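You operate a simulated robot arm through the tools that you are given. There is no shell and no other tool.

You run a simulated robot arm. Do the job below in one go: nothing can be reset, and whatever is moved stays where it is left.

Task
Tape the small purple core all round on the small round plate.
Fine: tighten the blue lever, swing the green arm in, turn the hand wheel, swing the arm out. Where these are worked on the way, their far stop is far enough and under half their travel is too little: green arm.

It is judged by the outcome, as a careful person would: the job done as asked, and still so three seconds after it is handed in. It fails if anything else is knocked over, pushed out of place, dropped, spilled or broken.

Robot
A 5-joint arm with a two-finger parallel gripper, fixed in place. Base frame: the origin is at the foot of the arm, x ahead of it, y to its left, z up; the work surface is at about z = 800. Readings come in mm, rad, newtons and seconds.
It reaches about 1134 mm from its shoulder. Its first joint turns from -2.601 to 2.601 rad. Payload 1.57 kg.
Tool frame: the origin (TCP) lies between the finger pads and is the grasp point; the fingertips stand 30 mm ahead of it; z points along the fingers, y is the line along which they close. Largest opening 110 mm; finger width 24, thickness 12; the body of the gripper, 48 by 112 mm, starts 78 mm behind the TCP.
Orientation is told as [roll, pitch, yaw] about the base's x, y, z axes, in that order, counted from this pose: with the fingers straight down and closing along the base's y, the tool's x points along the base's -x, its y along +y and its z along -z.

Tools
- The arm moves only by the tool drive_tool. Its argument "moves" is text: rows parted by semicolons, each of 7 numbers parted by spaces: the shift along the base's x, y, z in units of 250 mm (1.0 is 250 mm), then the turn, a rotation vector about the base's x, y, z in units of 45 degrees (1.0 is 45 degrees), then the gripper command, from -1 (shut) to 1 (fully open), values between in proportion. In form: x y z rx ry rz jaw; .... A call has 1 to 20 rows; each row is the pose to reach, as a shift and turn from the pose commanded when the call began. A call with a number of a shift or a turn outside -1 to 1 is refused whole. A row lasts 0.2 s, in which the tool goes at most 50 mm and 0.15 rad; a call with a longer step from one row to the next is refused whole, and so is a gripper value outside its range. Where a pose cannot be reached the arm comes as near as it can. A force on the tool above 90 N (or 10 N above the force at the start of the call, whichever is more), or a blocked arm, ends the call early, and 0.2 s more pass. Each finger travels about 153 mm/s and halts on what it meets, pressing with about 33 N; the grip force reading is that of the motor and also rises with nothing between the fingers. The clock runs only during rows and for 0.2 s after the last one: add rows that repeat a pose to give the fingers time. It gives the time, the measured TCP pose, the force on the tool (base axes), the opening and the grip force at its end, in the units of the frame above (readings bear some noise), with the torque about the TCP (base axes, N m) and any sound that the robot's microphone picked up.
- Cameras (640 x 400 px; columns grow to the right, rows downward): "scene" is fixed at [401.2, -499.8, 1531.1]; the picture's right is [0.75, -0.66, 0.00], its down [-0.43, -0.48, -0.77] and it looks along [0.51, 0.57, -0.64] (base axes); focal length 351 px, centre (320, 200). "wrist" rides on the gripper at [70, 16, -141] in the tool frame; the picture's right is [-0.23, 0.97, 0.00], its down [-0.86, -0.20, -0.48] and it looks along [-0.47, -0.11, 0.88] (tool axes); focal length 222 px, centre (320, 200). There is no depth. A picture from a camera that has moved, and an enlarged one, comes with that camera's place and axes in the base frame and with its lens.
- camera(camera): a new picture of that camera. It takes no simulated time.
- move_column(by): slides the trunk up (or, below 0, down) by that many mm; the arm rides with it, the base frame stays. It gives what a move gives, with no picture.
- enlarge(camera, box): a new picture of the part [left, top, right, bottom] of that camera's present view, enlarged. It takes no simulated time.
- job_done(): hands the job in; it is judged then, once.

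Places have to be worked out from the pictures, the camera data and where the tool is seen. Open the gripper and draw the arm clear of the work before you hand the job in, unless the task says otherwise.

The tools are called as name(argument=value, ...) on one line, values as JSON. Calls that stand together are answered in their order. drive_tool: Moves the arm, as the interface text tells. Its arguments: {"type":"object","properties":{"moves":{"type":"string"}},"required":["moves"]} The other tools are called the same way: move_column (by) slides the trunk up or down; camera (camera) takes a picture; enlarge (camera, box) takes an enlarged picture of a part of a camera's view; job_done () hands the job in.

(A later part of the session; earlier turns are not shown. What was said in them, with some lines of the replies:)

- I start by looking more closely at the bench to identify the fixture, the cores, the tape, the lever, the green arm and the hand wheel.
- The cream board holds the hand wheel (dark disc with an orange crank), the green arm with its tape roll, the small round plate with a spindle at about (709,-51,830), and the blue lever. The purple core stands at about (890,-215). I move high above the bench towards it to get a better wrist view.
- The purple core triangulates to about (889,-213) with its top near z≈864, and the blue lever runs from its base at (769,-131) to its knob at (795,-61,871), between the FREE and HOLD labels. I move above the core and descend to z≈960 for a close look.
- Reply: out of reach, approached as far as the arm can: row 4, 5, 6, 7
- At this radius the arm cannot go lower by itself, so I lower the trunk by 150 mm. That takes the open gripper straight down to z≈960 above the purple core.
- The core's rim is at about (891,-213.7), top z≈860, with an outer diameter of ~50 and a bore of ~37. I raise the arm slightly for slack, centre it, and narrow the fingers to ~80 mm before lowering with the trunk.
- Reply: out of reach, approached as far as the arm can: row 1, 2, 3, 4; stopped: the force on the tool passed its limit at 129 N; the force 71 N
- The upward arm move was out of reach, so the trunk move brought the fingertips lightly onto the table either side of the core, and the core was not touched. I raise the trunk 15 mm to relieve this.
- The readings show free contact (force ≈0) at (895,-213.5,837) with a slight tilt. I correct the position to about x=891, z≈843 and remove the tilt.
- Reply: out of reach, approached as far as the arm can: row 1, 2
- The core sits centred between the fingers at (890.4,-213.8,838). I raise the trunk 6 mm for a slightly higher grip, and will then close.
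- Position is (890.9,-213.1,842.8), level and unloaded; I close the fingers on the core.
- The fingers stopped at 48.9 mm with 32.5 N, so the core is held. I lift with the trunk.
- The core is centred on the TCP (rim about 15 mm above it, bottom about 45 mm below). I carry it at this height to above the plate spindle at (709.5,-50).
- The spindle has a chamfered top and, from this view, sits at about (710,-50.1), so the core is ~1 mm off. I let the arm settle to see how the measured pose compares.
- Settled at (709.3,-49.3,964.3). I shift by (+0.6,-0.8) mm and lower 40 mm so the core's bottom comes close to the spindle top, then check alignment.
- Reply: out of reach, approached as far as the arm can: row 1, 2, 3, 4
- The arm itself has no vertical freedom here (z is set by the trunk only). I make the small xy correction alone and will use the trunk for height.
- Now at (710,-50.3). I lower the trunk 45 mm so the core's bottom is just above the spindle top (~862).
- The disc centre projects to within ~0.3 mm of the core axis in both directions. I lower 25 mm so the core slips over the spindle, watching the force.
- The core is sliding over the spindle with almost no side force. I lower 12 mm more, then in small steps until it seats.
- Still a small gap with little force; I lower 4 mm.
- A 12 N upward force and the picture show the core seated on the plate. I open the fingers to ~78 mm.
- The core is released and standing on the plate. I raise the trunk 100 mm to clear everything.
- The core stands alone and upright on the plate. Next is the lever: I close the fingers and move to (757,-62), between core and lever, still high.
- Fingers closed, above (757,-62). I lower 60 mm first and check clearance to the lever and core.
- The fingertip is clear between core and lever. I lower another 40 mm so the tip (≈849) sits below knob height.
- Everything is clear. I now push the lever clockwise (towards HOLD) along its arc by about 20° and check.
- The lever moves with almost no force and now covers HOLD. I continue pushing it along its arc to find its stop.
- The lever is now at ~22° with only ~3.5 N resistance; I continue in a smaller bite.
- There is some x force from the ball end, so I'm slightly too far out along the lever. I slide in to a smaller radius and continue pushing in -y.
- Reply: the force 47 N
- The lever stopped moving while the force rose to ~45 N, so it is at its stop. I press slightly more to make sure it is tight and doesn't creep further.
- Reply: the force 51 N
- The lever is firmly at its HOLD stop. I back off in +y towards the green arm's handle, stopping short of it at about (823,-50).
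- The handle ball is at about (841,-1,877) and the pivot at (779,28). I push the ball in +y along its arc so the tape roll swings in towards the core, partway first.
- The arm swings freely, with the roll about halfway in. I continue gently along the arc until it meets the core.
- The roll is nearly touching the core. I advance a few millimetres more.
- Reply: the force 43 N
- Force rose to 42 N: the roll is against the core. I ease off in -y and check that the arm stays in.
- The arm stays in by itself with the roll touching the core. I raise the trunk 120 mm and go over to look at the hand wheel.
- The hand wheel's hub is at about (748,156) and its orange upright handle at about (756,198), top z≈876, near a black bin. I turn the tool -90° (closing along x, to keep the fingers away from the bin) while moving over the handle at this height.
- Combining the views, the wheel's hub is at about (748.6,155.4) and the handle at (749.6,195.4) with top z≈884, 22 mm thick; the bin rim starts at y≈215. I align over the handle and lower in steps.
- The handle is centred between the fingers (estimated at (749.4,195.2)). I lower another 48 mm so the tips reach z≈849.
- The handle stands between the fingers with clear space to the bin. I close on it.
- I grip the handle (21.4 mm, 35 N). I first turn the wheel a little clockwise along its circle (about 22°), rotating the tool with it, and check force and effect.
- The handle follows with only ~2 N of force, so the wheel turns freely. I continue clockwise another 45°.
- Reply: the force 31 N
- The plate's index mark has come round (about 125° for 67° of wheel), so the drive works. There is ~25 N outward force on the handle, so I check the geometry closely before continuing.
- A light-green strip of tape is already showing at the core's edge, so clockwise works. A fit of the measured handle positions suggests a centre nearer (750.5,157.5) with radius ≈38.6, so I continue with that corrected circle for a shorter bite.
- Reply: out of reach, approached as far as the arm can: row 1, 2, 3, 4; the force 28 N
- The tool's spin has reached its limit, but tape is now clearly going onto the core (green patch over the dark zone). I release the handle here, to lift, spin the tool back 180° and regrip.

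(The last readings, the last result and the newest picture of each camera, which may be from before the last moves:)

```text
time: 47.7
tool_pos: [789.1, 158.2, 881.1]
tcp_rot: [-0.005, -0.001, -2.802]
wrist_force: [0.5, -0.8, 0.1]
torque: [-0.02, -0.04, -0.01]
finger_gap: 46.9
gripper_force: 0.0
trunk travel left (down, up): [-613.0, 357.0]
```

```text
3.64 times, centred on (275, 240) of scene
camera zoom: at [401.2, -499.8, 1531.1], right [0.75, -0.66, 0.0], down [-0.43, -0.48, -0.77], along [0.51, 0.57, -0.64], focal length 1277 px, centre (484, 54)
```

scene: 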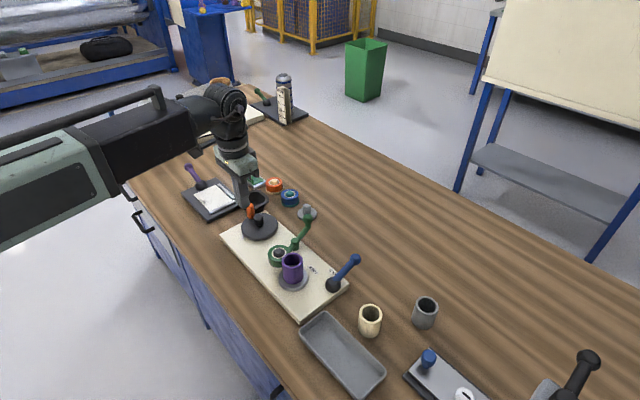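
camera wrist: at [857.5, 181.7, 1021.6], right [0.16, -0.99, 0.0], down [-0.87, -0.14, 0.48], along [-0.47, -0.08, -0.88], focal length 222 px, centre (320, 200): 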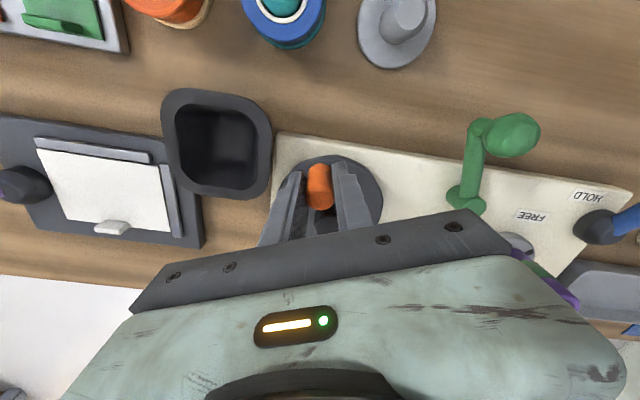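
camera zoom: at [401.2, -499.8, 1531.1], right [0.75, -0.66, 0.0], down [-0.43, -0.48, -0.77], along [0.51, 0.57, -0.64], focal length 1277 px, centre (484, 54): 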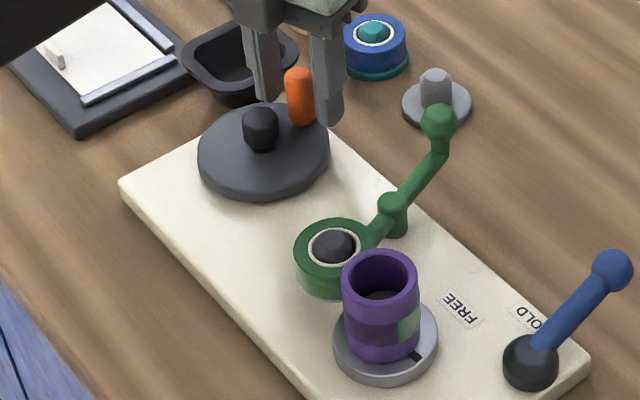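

The wheel stayed put; the handle is now at about (789,156.7), giving a wheel centre near (751,157) and radius ≈38.3. I raise 55 mm to clear the handle and spin the tool back.

move_column(by=55)

drive_tool(moves="0 0 0 0 0 0.1667 -0.15; 0 0 0 0 0 0.3333 -0.15; 0 0 0 0 0 0.5 -0.15; 0 0 0 0 0 0.6667 -0.15; 0 0 0 0 0 0.8333 -0.15; 0 0 0 0 0 1 -0.15")

drive_tool(moves="0 0 0 0 0 0.1667 -0.15; 0 0 0 0 0 0.3333 -0.15; 0 0 0 0 0 0.5 -0.15; 0 0 0 0 0 0.6667 -0.15; 0 0 0 0 0 0.8333 -0.15; 0 0 0 0 0 1 -0.15")

drive_tool(moves="0 0 0 0 0 0.1667 -0.15; 0 0 0 0 0 0.3333 -0.15; 0 0 0 0 0 0.5 -0.15; 0 0 0 0 0 0.6667 -0.15; 0 0 0 0 0 0.8333 -0.15; 0 0 0 0 0 1 -0.15")

drive_tool(moves="0 0 0 0 0 0.1667 -0.15; 0 0 0 0 0 0.3333 -0.15; 0 0 0 0 0 0.5 -0.15; 0 0 0 0 0 0.56 -0.15; 0 0 0 0 0 0.56 -0.15")

camera(camera="wrist")

enlarge(camera="scene", box=[225, 185, 325, 295])

```text
time: 48.6
tool_pos: [789.7, 157.4, 937.6]
tcp_rot: [-0.006, -0.001, -2.803]
wrist_force: [0.5, 0.1, 0.3]
torque: [-0.02, 0.01, -0.01]
finger_gap: 46.8
gripper_force: 0.1
trunk travel left (down, up): [-668.0, 302.0]
```

```text
time: 50.0
tool_pos: [789.7, 157.6, 935.8]
tcp_rot: [-0.006, 0.0, -2.014]
wrist_force: [0.1, -0.4, -0.1]
torque: [0.02, -0.03, 0.0]
finger_gap: 46.8
gripper_force: 0.0
trunk travel left (down, up): [-668.0, 302.0]
```

```text
time: 51.4
tool_pos: [789.7, 157.0, 935.3]
tcp_rot: [-0.005, 0.0, -1.23]
wrist_force: [-0.3, 0.2, 0.7]
torque: [-0.03, -0.02, 0.02]
finger_gap: 46.8
gripper_force: 0.1
trunk travel left (down, up): [-668.0, 302.0]
```

```text
time: 52.8
tool_pos: [788.9, 157.0, 935.5]
tcp_rot: [-0.006, 0.001, -0.443]
wrist_force: [0.5, 0.5, -0.1]
torque: [0.0, 0.02, -0.02]
finger_gap: 46.7
gripper_force: 0.2
trunk travel left (down, up): [-668.0, 302.0]
```

```text
time: 54.0
tool_pos: [789.9, 157.4, 935.2]
tcp_rot: [-0.005, 0.0, -0.005]
wrist_force: [0.5, -0.8, -0.3]
torque: [0.0, 0.02, 0.0]
finger_gap: 46.8
gripper_force: 0.1
trunk travel left (down, up): [-668.0, 302.0]
```

```text
taken
camera wrist: at [719.4, 174.6, 1076.3], right [0.23, 0.97, 0.0], down [0.85, -0.2, 0.48], along [0.46, -0.11, -0.88], focal length 222 px, centre (320, 200)
```

wrist: 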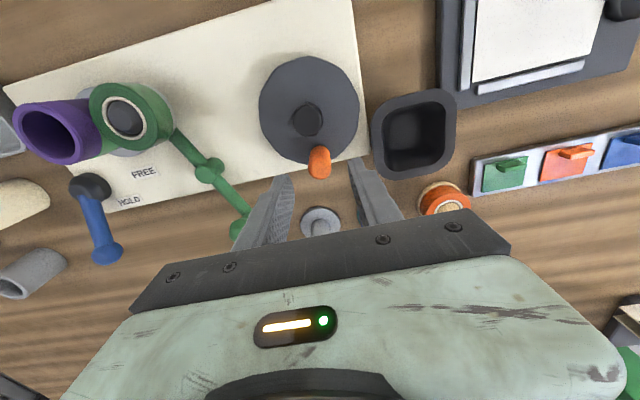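

```text
3.64 times, centred on (275, 240) of scene
camera zoom: at [401.2, -499.8, 1531.1], right [0.75, -0.66, 0.0], down [-0.43, -0.48, -0.77], along [0.51, 0.57, -0.64], focal length 1277 px, centre (484, 54)
```

zoom: 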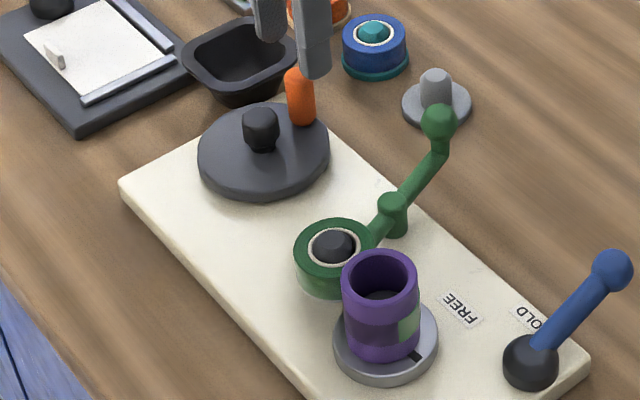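

enlarge(camera="wrist", box=[250, 50, 370, 190])

```text
2.86 times, centred on (310, 120) of wrist
camera zoom: at [719.4, 174.6, 1076.3], right [0.23, 0.97, 0.0], down [0.85, -0.2, 0.48], along [0.46, -0.11, -0.88], focal length 635 px, centre (349, 429)
```

zoom: 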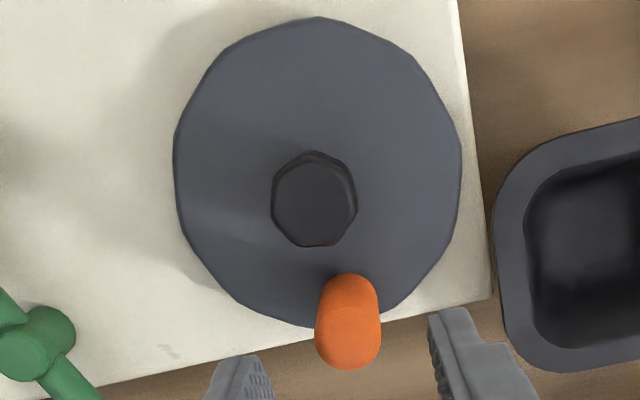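

The handle is at about (788.7,158) and the hub at (751,156.4), so the tool at (789.5,157.3) is centred. I lower again and regrip.

move_column(by=-55)

drive_tool(moves="0 0 0 0 0 0 -0.5; 0 0 0 0 0 0 -0.8; 0 0 0 0 0 0 -0.8; 0 0 0 0 0 0 -0.8")

enlarge(camera="wrist", box=[240, 90, 400, 230])

```text
time: 55.0
tool_pos: [789.2, 156.9, 879.9]
tcp_rot: [-0.006, 0.0, -0.005]
wrist_force: [0.0, 0.4, 0.2]
torque: [-0.01, 0.01, 0.0]
finger_gap: 47.0
gripper_force: 0.0
trunk travel left (down, up): [-613.0, 357.0]
```

```text
time: 56.0
tool_pos: [788.7, 157.3, 880.1]
tcp_rot: [-0.003, -0.001, -0.005]
wrist_force: [-1.2, -1.6, -0.1]
torque: [0.44, 0.08, -0.05]
finger_gap: 21.5
gripper_force: 34.6
trunk travel left (down, up): [-613.0, 357.0]
```

```text
2.86 times, centred on (320, 160) of wrist
camera zoom: at [719.4, 174.4, 1021.4], right [0.23, 0.97, 0.0], down [0.85, -0.2, 0.48], along [0.46, -0.12, -0.88], focal length 635 px, centre (320, 314)
```

zoom: 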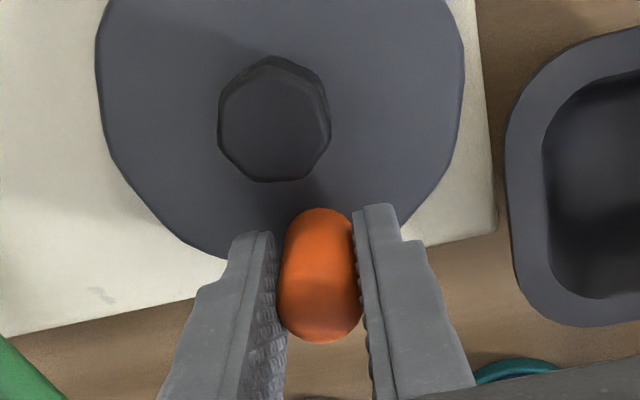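

Regripped at (789,157.3). I continue clockwise 45° about (751,156.5), R=38, turning the tool along.

drive_tool(moves="-0.0009 -0.0199 0 0 0 -0.1667 -0.8; -0.0044 -0.0394 0 0 0 -0.3333 -0.8; -0.0104 -0.0584 0 0 0 -0.5 -0.8; -0.0188 -0.0764 0 0 0 -0.6667 -0.8; -0.0295 -0.0932 0 0 0 -0.8333 -0.8; -0.0423 -0.1084 0 0 0 -1 -0.8")

enlarge(camera="scene", box=[225, 185, 325, 295])

```text
time: 57.4
tool_pos: [779.7, 129.9, 879.9]
tcp_rot: [-0.004, -0.002, -0.796]
wrist_force: [11.5, -8.2, 9.6]
torque: [0.14, -0.65, 0.01]
finger_gap: 21.5
gripper_force: 34.6
trunk travel left (down, up): [-613.0, 357.0]
```

```text
3.64 times, centred on (275, 240) of scene
camera zoom: at [401.2, -499.8, 1531.1], right [0.75, -0.66, 0.0], down [-0.43, -0.48, -0.77], along [0.51, 0.57, -0.64], focal length 1277 px, centre (484, 54)
```

zoom: 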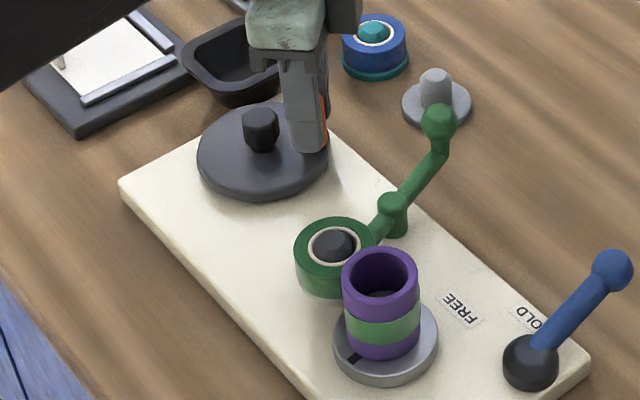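

The green band is growing round the core and the force is modest (radius about 1 mm larger than assumed). I continue another 45° with R≈39.2.

drive_tool(moves="-0.0116 -0.0172 0 0 0 -0.1667 -0.8; -0.0284 -0.0288 0 0 0 -0.3333 -0.8; -0.0464 -0.0384 0 0 0 -0.5 -0.8; -0.066 -0.0452 0 0 0 -0.6667 -0.8; -0.086 -0.0496 0 0 0 -0.8333 -0.8; -0.1064 -0.0516 0 0 0 -1 -0.8")

enlarge(camera="scene", box=[225, 185, 325, 295])

```text
time: 58.8
tool_pos: [752.3, 116.3, 879.9]
tcp_rot: [-0.006, 0.0, -1.58]
wrist_force: [0.4, -20.2, -0.4]
torque: [0.06, -0.65, -0.01]
finger_gap: 21.8
gripper_force: 34.9
trunk travel left (down, up): [-613.0, 357.0]
```

```text
3.64 times, centred on (275, 240) of scene
camera zoom: at [401.2, -499.8, 1531.1], right [0.75, -0.66, 0.0], down [-0.43, -0.48, -0.77], along [0.51, 0.57, -0.64], focal length 1277 px, centre (484, 54)
```

zoom: 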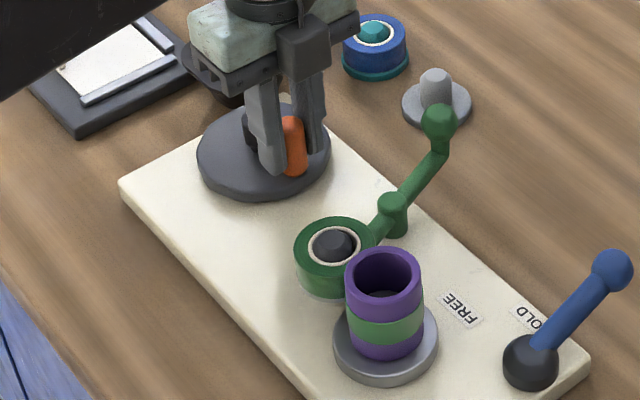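

The band now shows on the whole visible side; ~20 N radial pull suggests R≈40.3 about (750,155.2). I continue another 45° to complete and overlap the wrap.

drive_tool(moves="-0.0228 -0.0088 0 0 0 -0.1667 -0.8; -0.0436 -0.0056 0 0 0 -0.3333 -0.8; -0.0636 0.0008 0 0 0 -0.5 -0.8; -0.0828 0.0092 0 0 0 -0.6667 -0.8; -0.1008 0.0204 0 0 0 -0.8333 -0.8; -0.1172 0.0336 0 0 0 -1 -0.8")

enlarge(camera="scene", box=[225, 185, 325, 295])

camera(camera="wrist")

```text
time: 60.2
tool_pos: [722.8, 127.3, 880.1]
tcp_rot: [-0.005, 0.002, -2.365]
wrist_force: [1.9, 0.9, 0.9]
torque: [-0.11, -0.71, -0.03]
finger_gap: 21.6
gripper_force: 34.8
trunk travel left (down, up): [-613.0, 357.0]
```

```text
3.64 times, centred on (275, 240) of scene
camera zoom: at [401.2, -499.8, 1531.1], right [0.75, -0.66, 0.0], down [-0.43, -0.48, -0.77], along [0.51, 0.57, -0.64], focal length 1277 px, centre (484, 54)
```

zoom: 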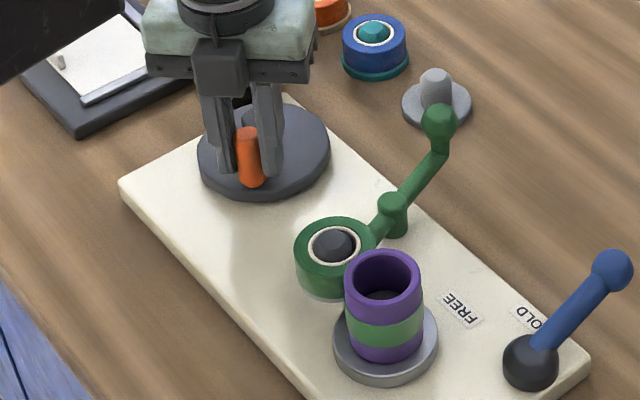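

```text
taken
camera wrist: at [783.8, 162.7, 1021.4], right [0.52, -0.85, -0.01], down [-0.75, -0.46, 0.48], along [-0.41, -0.25, -0.88], focal length 222 px, centre (320, 200)
```

wrist: 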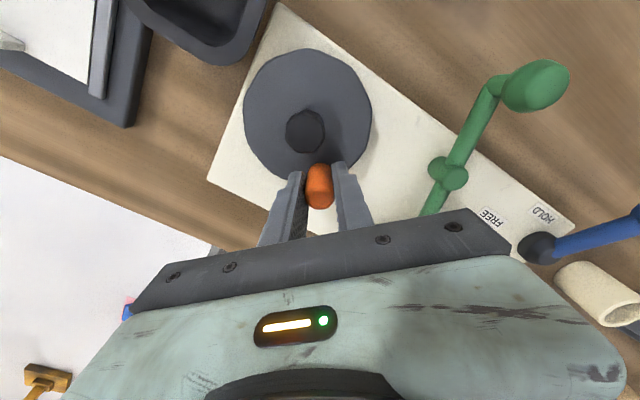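

The wheel has turned ~221°, i.e. roughly 440° of the plate (ratio ≈2), so the wrap should be closed. I add another 22° as margin before releasing.

drive_tool(moves="-0.0144 0.0156 0 0 0 -0.1667 -0.8; -0.0268 0.0324 0 0 0 -0.3333 -0.8; -0.0368 0.0512 0 0 0 -0.5 -0.8; -0.0368 0.0512 0 0 0 -0.5 -0.8")

enlarge(camera="scene", box=[225, 185, 325, 295])

camera(camera="wrist")

```text
time: 61.2
tool_pos: [713.6, 139.3, 879.7]
tcp_rot: [-0.003, 0.0, -2.756]
wrist_force: [5.9, 0.7, 3.4]
torque: [-0.33, -0.61, -0.01]
finger_gap: 21.7
gripper_force: 34.4
trunk travel left (down, up): [-613.0, 357.0]
```

```text
3.64 times, centred on (275, 240) of scene
camera zoom: at [401.2, -499.8, 1531.1], right [0.75, -0.66, 0.0], down [-0.43, -0.48, -0.77], along [0.51, 0.57, -0.64], focal length 1277 px, centre (484, 54)
```

zoom: 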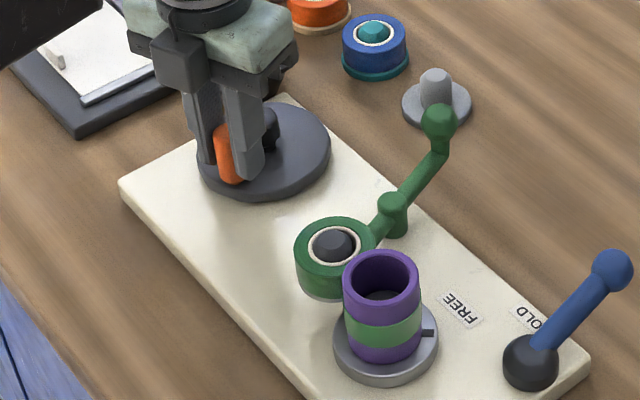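

```text
taken
camera wrist: at [784.3, 149.3, 1021.3], right [0.16, -0.99, 0.0], down [-0.87, -0.14, 0.48], along [-0.47, -0.07, -0.88], focal length 222 px, centre (320, 200)
```

wrist: 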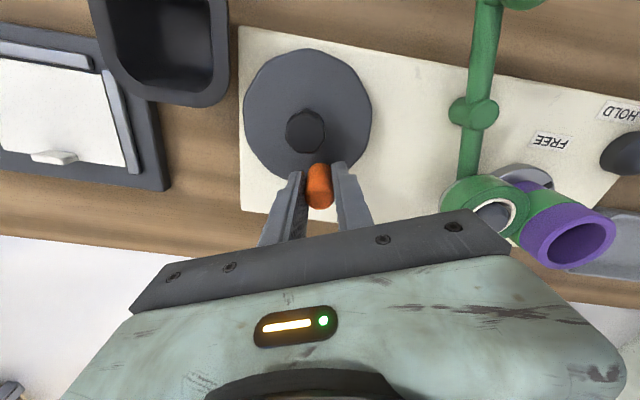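

The mark has come round a second time (plate turned ~480° in total), so the tape overlaps itself. I release the handle and raise clear.

drive_tool(moves="0 0 0 0 0 0 -0.5; 0 0 0 0 0 0 -0.15; 0 0 0 0 0 0 -0.15")

move_column(by=110)

camera(camera="wrist")

enlarge(camera="scene", box=[225, 185, 325, 295])

```text
time: 62.0
tool_pos: [714.5, 138.7, 880.0]
tcp_rot: [-0.006, -0.001, -2.755]
wrist_force: [-0.7, 0.6, -0.2]
torque: [-0.01, -0.01, -0.04]
finger_gap: 46.6
gripper_force: 0.0
trunk travel left (down, up): [-613.0, 357.0]
```

```text
time: 63.4
tool_pos: [713.9, 139.6, 989.7]
tcp_rot: [-0.005, 0.0, -2.755]
wrist_force: [-0.3, 0.7, -0.1]
torque: [-0.01, -0.02, -0.01]
finger_gap: 47.0
gripper_force: 0.1
trunk travel left (down, up): [-723.0, 247.0]
```

```text
taken
camera wrist: at [784.2, 149.2, 1131.2], right [0.16, -0.99, 0.0], down [-0.87, -0.14, 0.48], along [-0.47, -0.07, -0.88], focal length 222 px, centre (320, 200)
```

wrist: 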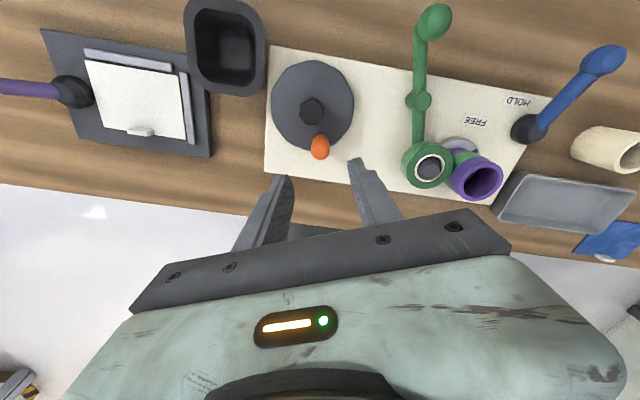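

```text
3.64 times, centred on (275, 240) of scene
camera zoom: at [401.2, -499.8, 1531.1], right [0.75, -0.66, 0.0], down [-0.43, -0.48, -0.77], along [0.51, 0.57, -0.64], focal length 1277 px, centre (484, 54)
```

zoom: 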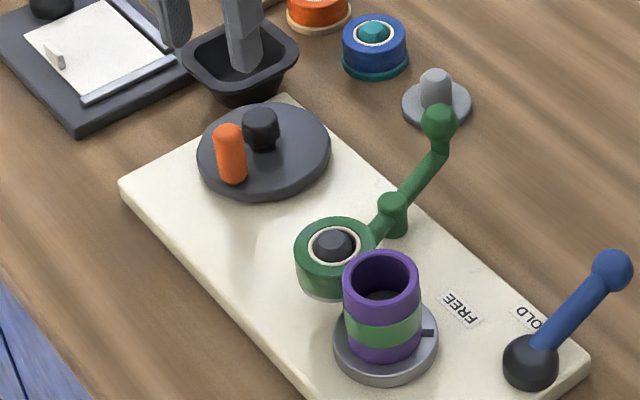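

The wheel and core stay as they were, with the green band on the core. Now I close the fingers and go to the +y side of the green handle ball (at about (843,52)) to swing the arm out.

drive_tool(moves="0.16 -0.055 0 0 0 0 -1; 0.33 -0.113 0 0 0 0 -1; 0.496 -0.17 0 0 0 0 -1; 0.496 -0.17 0 0 0 0 -1")

camera(camera="wrist")

enlarge(camera="scene", box=[250, 170, 370, 290])

```text
time: 64.4
tool_pos: [839.1, 94.4, 989.1]
tcp_rot: [-0.005, 0.0, -2.754]
wrist_force: [0.1, 0.0, -0.6]
torque: [0.01, 0.01, -0.01]
finger_gap: 0.0
gripper_force: 21.0
trunk travel left (down, up): [-723.0, 247.0]
```

```text
taken
camera wrist: at [908.6, 105.5, 1131.2], right [0.16, -0.99, 0.0], down [-0.87, -0.14, 0.48], along [-0.47, -0.07, -0.88], focal length 222 px, centre (320, 200)
```

wrist: 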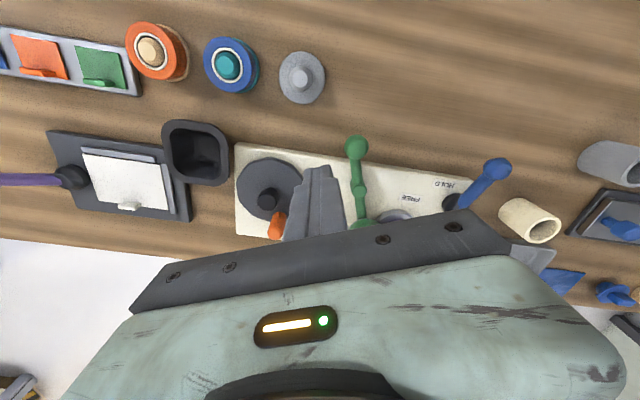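

```text
3.33 times, centred on (310, 230) of scene
camera zoom: at [401.2, -499.8, 1531.1], right [0.75, -0.66, 0.0], down [-0.43, -0.48, -0.77], along [0.51, 0.57, -0.64], focal length 1171 px, centre (353, 100)
```

zoom: 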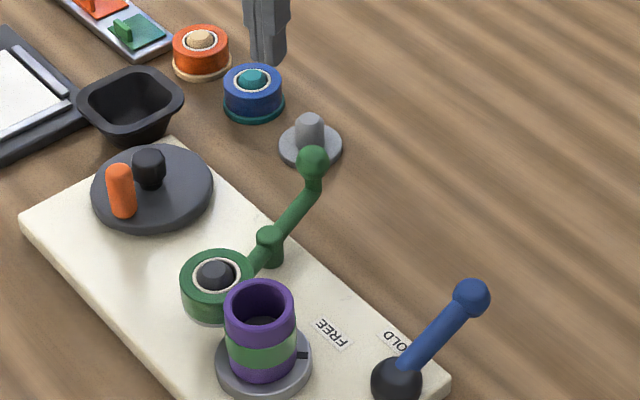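

The fingers are at (839,95), with the handle ball at about (845,53). I lower beside it.

move_column(by=-110)

camera(camera="wrist")

enlarge(camera="scene", box=[250, 170, 370, 290])

```text
time: 65.8
tool_pos: [838.4, 95.3, 880.4]
tcp_rot: [-0.006, 0.002, -2.755]
wrist_force: [-0.2, 0.0, 0.5]
torque: [0.01, 0.02, 0.01]
finger_gap: 0.4
gripper_force: 21.8
trunk travel left (down, up): [-613.0, 357.0]
```

```text
taken
camera wrist: at [908.2, 105.7, 1021.3], right [0.16, -0.99, 0.0], down [-0.87, -0.14, 0.48], along [-0.47, -0.07, -0.88], focal length 222 px, centre (320, 200)
```

wrist: 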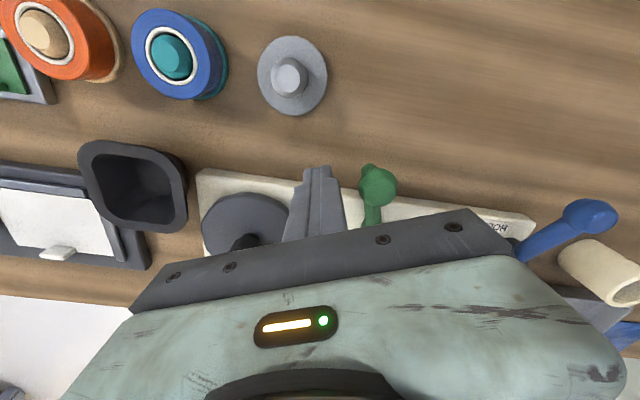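

```text
3.33 times, centred on (310, 230) of scene
camera zoom: at [401.2, -499.8, 1531.1], right [0.75, -0.66, 0.0], down [-0.43, -0.48, -0.77], along [0.51, 0.57, -0.64], focal length 1171 px, centre (353, 100)
```

zoom: 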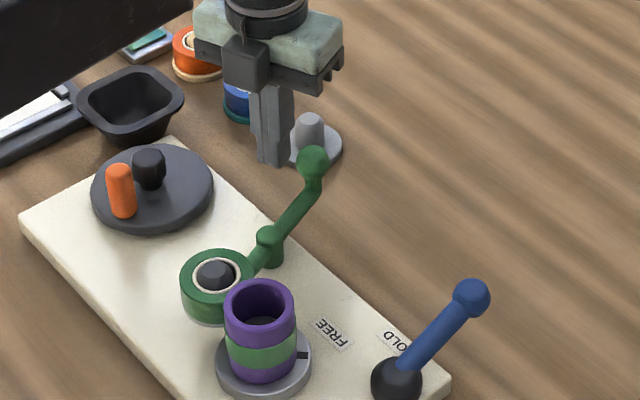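

The path is clear; I push the ball clockwise (towards -y) so the roll swings out, stopping a little short of where it started.

drive_tool(moves="-0.014 -0.046 0 0 0 0 -1; -0.028 -0.092 0 0 0 0 -1; -0.016 -0.11 0 0 0 0 -1; -0.004 -0.128 0 0 0 0 -1; 0.006 -0.147 0 0 0 0 -1; 0.015 -0.166 0 0 0 0 -1; 0.028 -0.206 0 0 0 0 -1; 0.034 -0.248 0 0 0 0 -1; 0.035 -0.272 0 0 0 0 -1")

camera(camera="wrist")

enlarge(camera="scene", box=[220, 180, 360, 300])

```text
time: 67.8
tool_pos: [845.6, 27.8, 879.1]
tcp_rot: [-0.005, 0.001, -2.754]
wrist_force: [0.7, 8.3, 1.1]
torque: [0.06, 0.01, -0.02]
finger_gap: 0.0
gripper_force: 21.2
trunk travel left (down, up): [-613.0, 357.0]
```

```text
taken
camera wrist: at [917.3, 38.7, 1021.3], right [0.16, -0.99, -0.01], down [-0.87, -0.14, 0.48], along [-0.47, -0.07, -0.88], focal length 222 px, centre (320, 200)
```

wrist: 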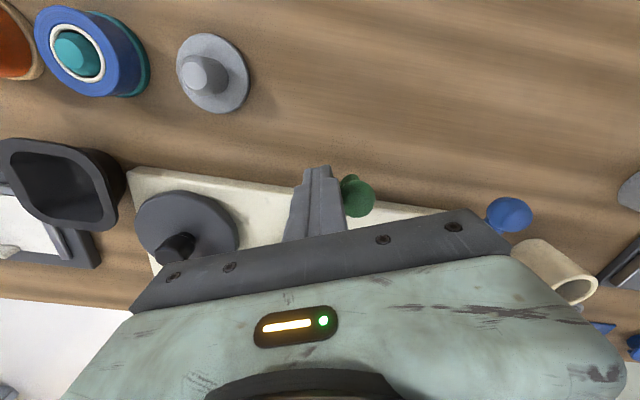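

```text
3.33 times, centred on (290, 240) of scene
camera zoom: at [401.2, -499.8, 1531.1], right [0.75, -0.66, 0.0], down [-0.43, -0.48, -0.77], along [0.51, 0.57, -0.64], focal length 1171 px, centre (420, 67)
```

zoom: 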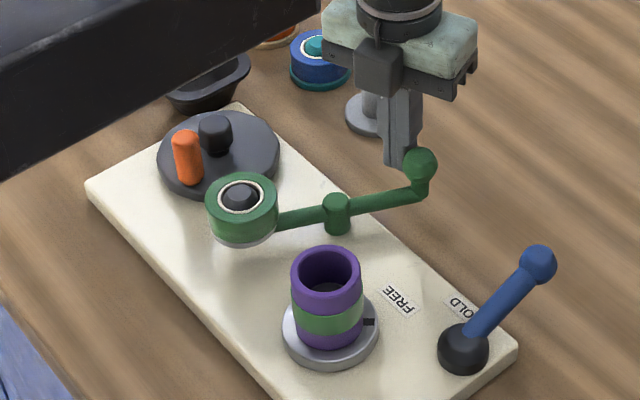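

The arm has swung out close to where it began, and a slight resistance (8 N) appears. I push a few more millimetres to reach its out stop.

drive_tool(moves="0 -0.01 0 0 0 0 -1; 0 -0.019 0 0 0 0 -1; -0.001 -0.024 0 0 0 0 -1")

enlarge(camera="scene", box=[220, 180, 360, 300])

```text
time: 68.6
tool_pos: [846.7, 27.7, 880.5]
tcp_rot: [-0.011, 0.003, -2.752]
wrist_force: [1.0, 42.0, 2.7]
torque: [0.26, 0.01, -0.24]
finger_gap: 0.3
gripper_force: 21.3
trunk travel left (down, up): [-613.0, 357.0]
```

```text
3.33 times, centred on (290, 240) of scene
camera zoom: at [401.2, -499.8, 1531.1], right [0.75, -0.66, 0.0], down [-0.43, -0.48, -0.77], along [0.51, 0.57, -0.64], focal length 1171 px, centre (420, 67)
```

zoom: 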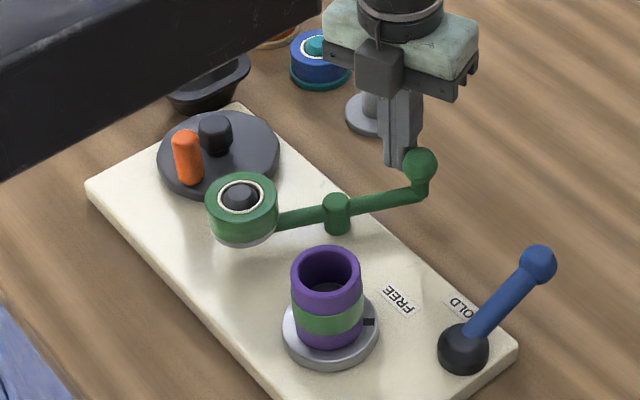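

The arm is at its out stop (42 N, no further motion). I back off in +y, then raise clear.

drive_tool(moves="0 0.04 0 0 0 0 -1; 0 0.14 0 0 0 0 -1; 0 0.2 0 0 0 0 -1; 0 0.2 0 0 0 0 -1")

move_column(by=120)

camera(camera="wrist")

enlarge(camera="scene", box=[220, 180, 360, 300])

```text
time: 69.6
tool_pos: [846.3, 71.9, 879.5]
tcp_rot: [-0.004, 0.001, -2.753]
wrist_force: [-0.7, -0.2, 0.4]
torque: [-0.01, 0.02, 0.0]
finger_gap: 0.0
gripper_force: 21.1
trunk travel left (down, up): [-613.0, 357.0]
```

```text
time: 71.1
tool_pos: [846.8, 71.0, 1000.7]
tcp_rot: [-0.005, 0.0, -2.752]
wrist_force: [0.6, 0.1, -0.2]
torque: [0.0, 0.01, 0.02]
finger_gap: 0.0
gripper_force: 21.3
trunk travel left (down, up): [-733.0, 237.0]
```

```text
taken
camera wrist: at [917.0, 82.0, 1141.2], right [0.16, -0.99, 0.0], down [-0.87, -0.14, 0.48], along [-0.47, -0.07, -0.88], focal length 222 px, centre (320, 200)
```

wrist: 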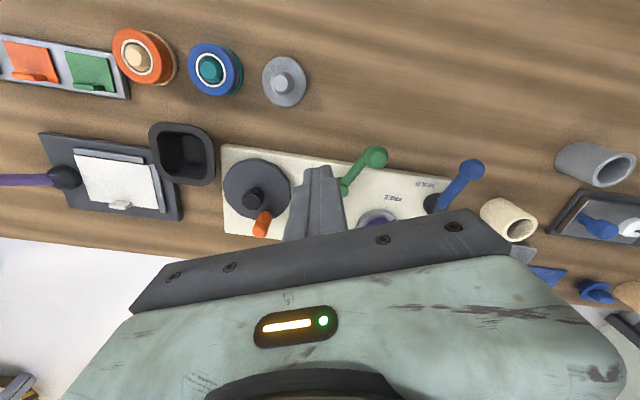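

```text
3.33 times, centred on (290, 240) of scene
camera zoom: at [401.2, -499.8, 1531.1], right [0.75, -0.66, 0.0], down [-0.43, -0.48, -0.77], along [0.51, 0.57, -0.64], focal length 1171 px, centre (420, 67)
```

zoom: 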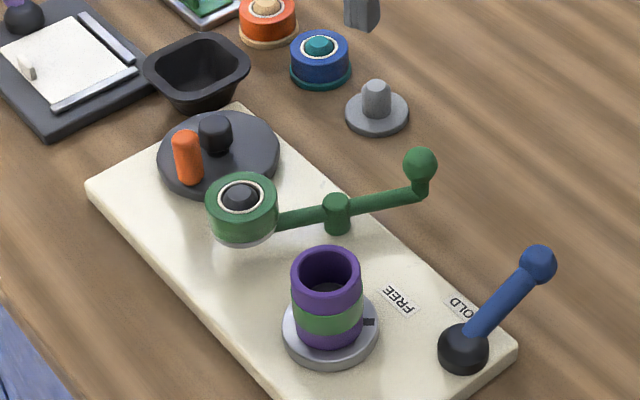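

Everything is in place in the scene view. I move the wrist camera to look at the far side of the core and confirm the tape runs all round.

drive_tool(moves="-0.12 -0.036 0 0 0 0 -1; -0.24 -0.072 0 0 0 0 -1; -0.346 -0.106 0 0 0 0 -1; -0.346 -0.106 0 0 0 0 -1")

camera(camera="wrist")

```text
time: 72.1
tool_pos: [760.1, 44.7, 999.4]
tcp_rot: [-0.006, 0.001, -2.753]
wrist_force: [0.2, -0.2, 0.1]
torque: [0.01, -0.01, -0.03]
finger_gap: 0.0
gripper_force: 21.1
trunk travel left (down, up): [-733.0, 237.0]
```

```text
taken
camera wrist: at [830.4, 55.1, 1141.4], right [0.16, -0.99, 0.0], down [-0.87, -0.14, 0.48], along [-0.47, -0.07, -0.88], focal length 222 px, centre (320, 200)
```

wrist: 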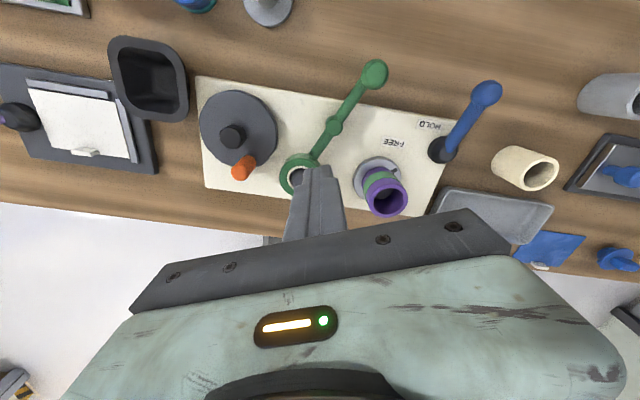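

enlarge(camera="wrist", box=[340, 140, 420, 220])

enlarge(camera="scene", box=[265, 235, 325, 295])

```text
5.00 times, centred on (380, 180) of wrist
camera zoom: at [830.4, 55.1, 1141.4], right [0.16, -0.99, 0.0], down [-0.87, -0.14, 0.48], along [-0.47, -0.07, -0.88], focal length 1111 px, centre (20, 300)
```

zoom: 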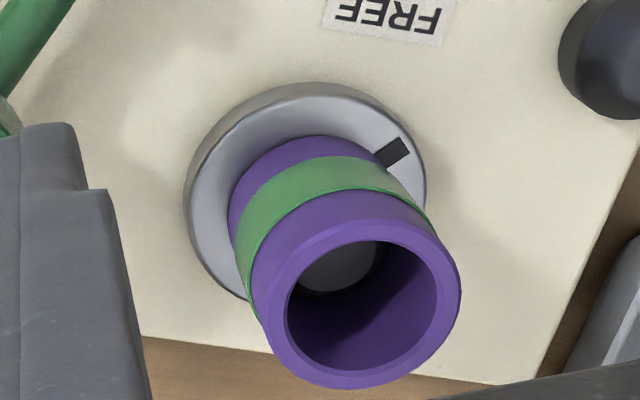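

```text
6.67 times, centred on (295, 265) of scene
camera zoom: at [401.2, -499.8, 1531.1], right [0.75, -0.66, 0.0], down [-0.43, -0.48, -0.77], along [0.51, 0.57, -0.64], focal length 2342 px, centre (487, -233)
```

zoom: 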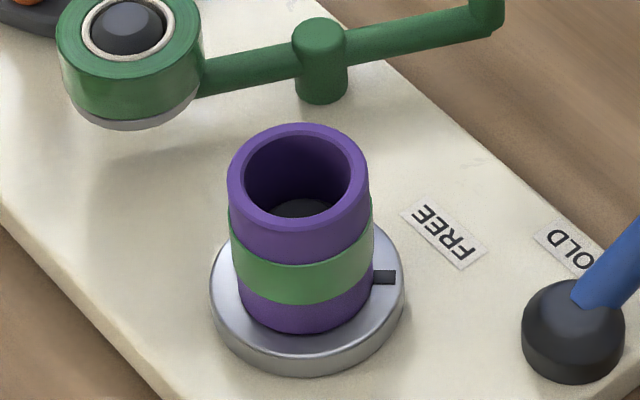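

Both sides show a continuous green band round the core, the lever is on HOLD and the arm is out. I raise the trunk, open the gripper and draw the arm clear.

move_column(by=120)

drive_tool(moves="-0.1 0.12 0 0 0 0.1667 0; -0.2 0.24 0 0 0 0.3333 1; -0.3 0.36 0 0 0 0.5 1; -0.35 0.45 0 0 0 0.6667 1; -0.35 0.45 0 0 0 0.6667 1")

camera(camera="scene")

```text
time: 73.6
tool_pos: [759.5, 45.6, 1119.4]
tcp_rot: [-0.006, -0.001, -2.756]
wrist_force: [0.3, 0.2, -0.7]
torque: [-0.02, 0.01, 0.01]
finger_gap: 0.1
gripper_force: 21.0
trunk travel left (down, up): [-853.0, 117.0]
```

```text
time: 74.8
tool_pos: [671.9, 157.7, 1120.2]
tcp_rot: [-0.005, 0.001, -2.23]
wrist_force: [0.3, -0.2, -0.6]
torque: [-0.01, -0.02, 0.0]
finger_gap: 110.0
gripper_force: 0.0
trunk travel left (down, up): [-853.0, 117.0]
```

```text
taken
```

scene: 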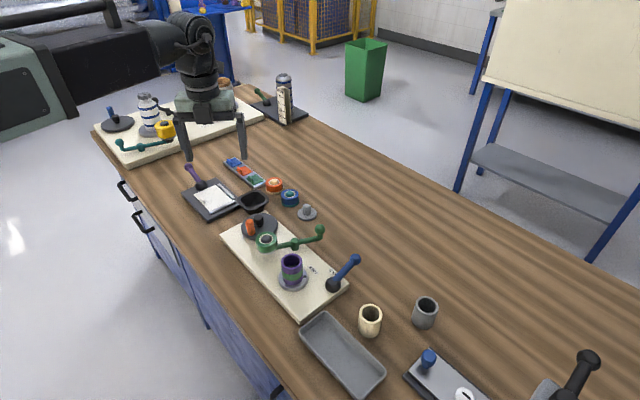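

The gripper is open and the arm is clear. The taped core stands on the small plate, the lever is on HOLD, the green arm is out, and nothing else has been disturbed. I hand the job in.

job_done()

```text
The job is handed in.
```

The small purple core is taped all round and stands on the small round plate. The job has been handed in, but no verdict has come back.

- **Core:** it sits on the plate's spindle with a continuous green band of tape, which I checked from both sides.
- **Blue lever:** it is against its stop on the HOLD side and was left there.
- **Hand wheel:** I turned it clockwise about 240°. By the plate's index mark, the plate turned roughly 480°, so the tape overlaps itself.
- **Green arm:** it swung in until the roll pressed on the core, then back out to its stop.

Once, early on, the fingertips pressed on the bare table beside the core when I lowered the trunk too far. The core was not touched, and nothing else was knocked over or moved. The gripper is open and the arm is clear of the work.
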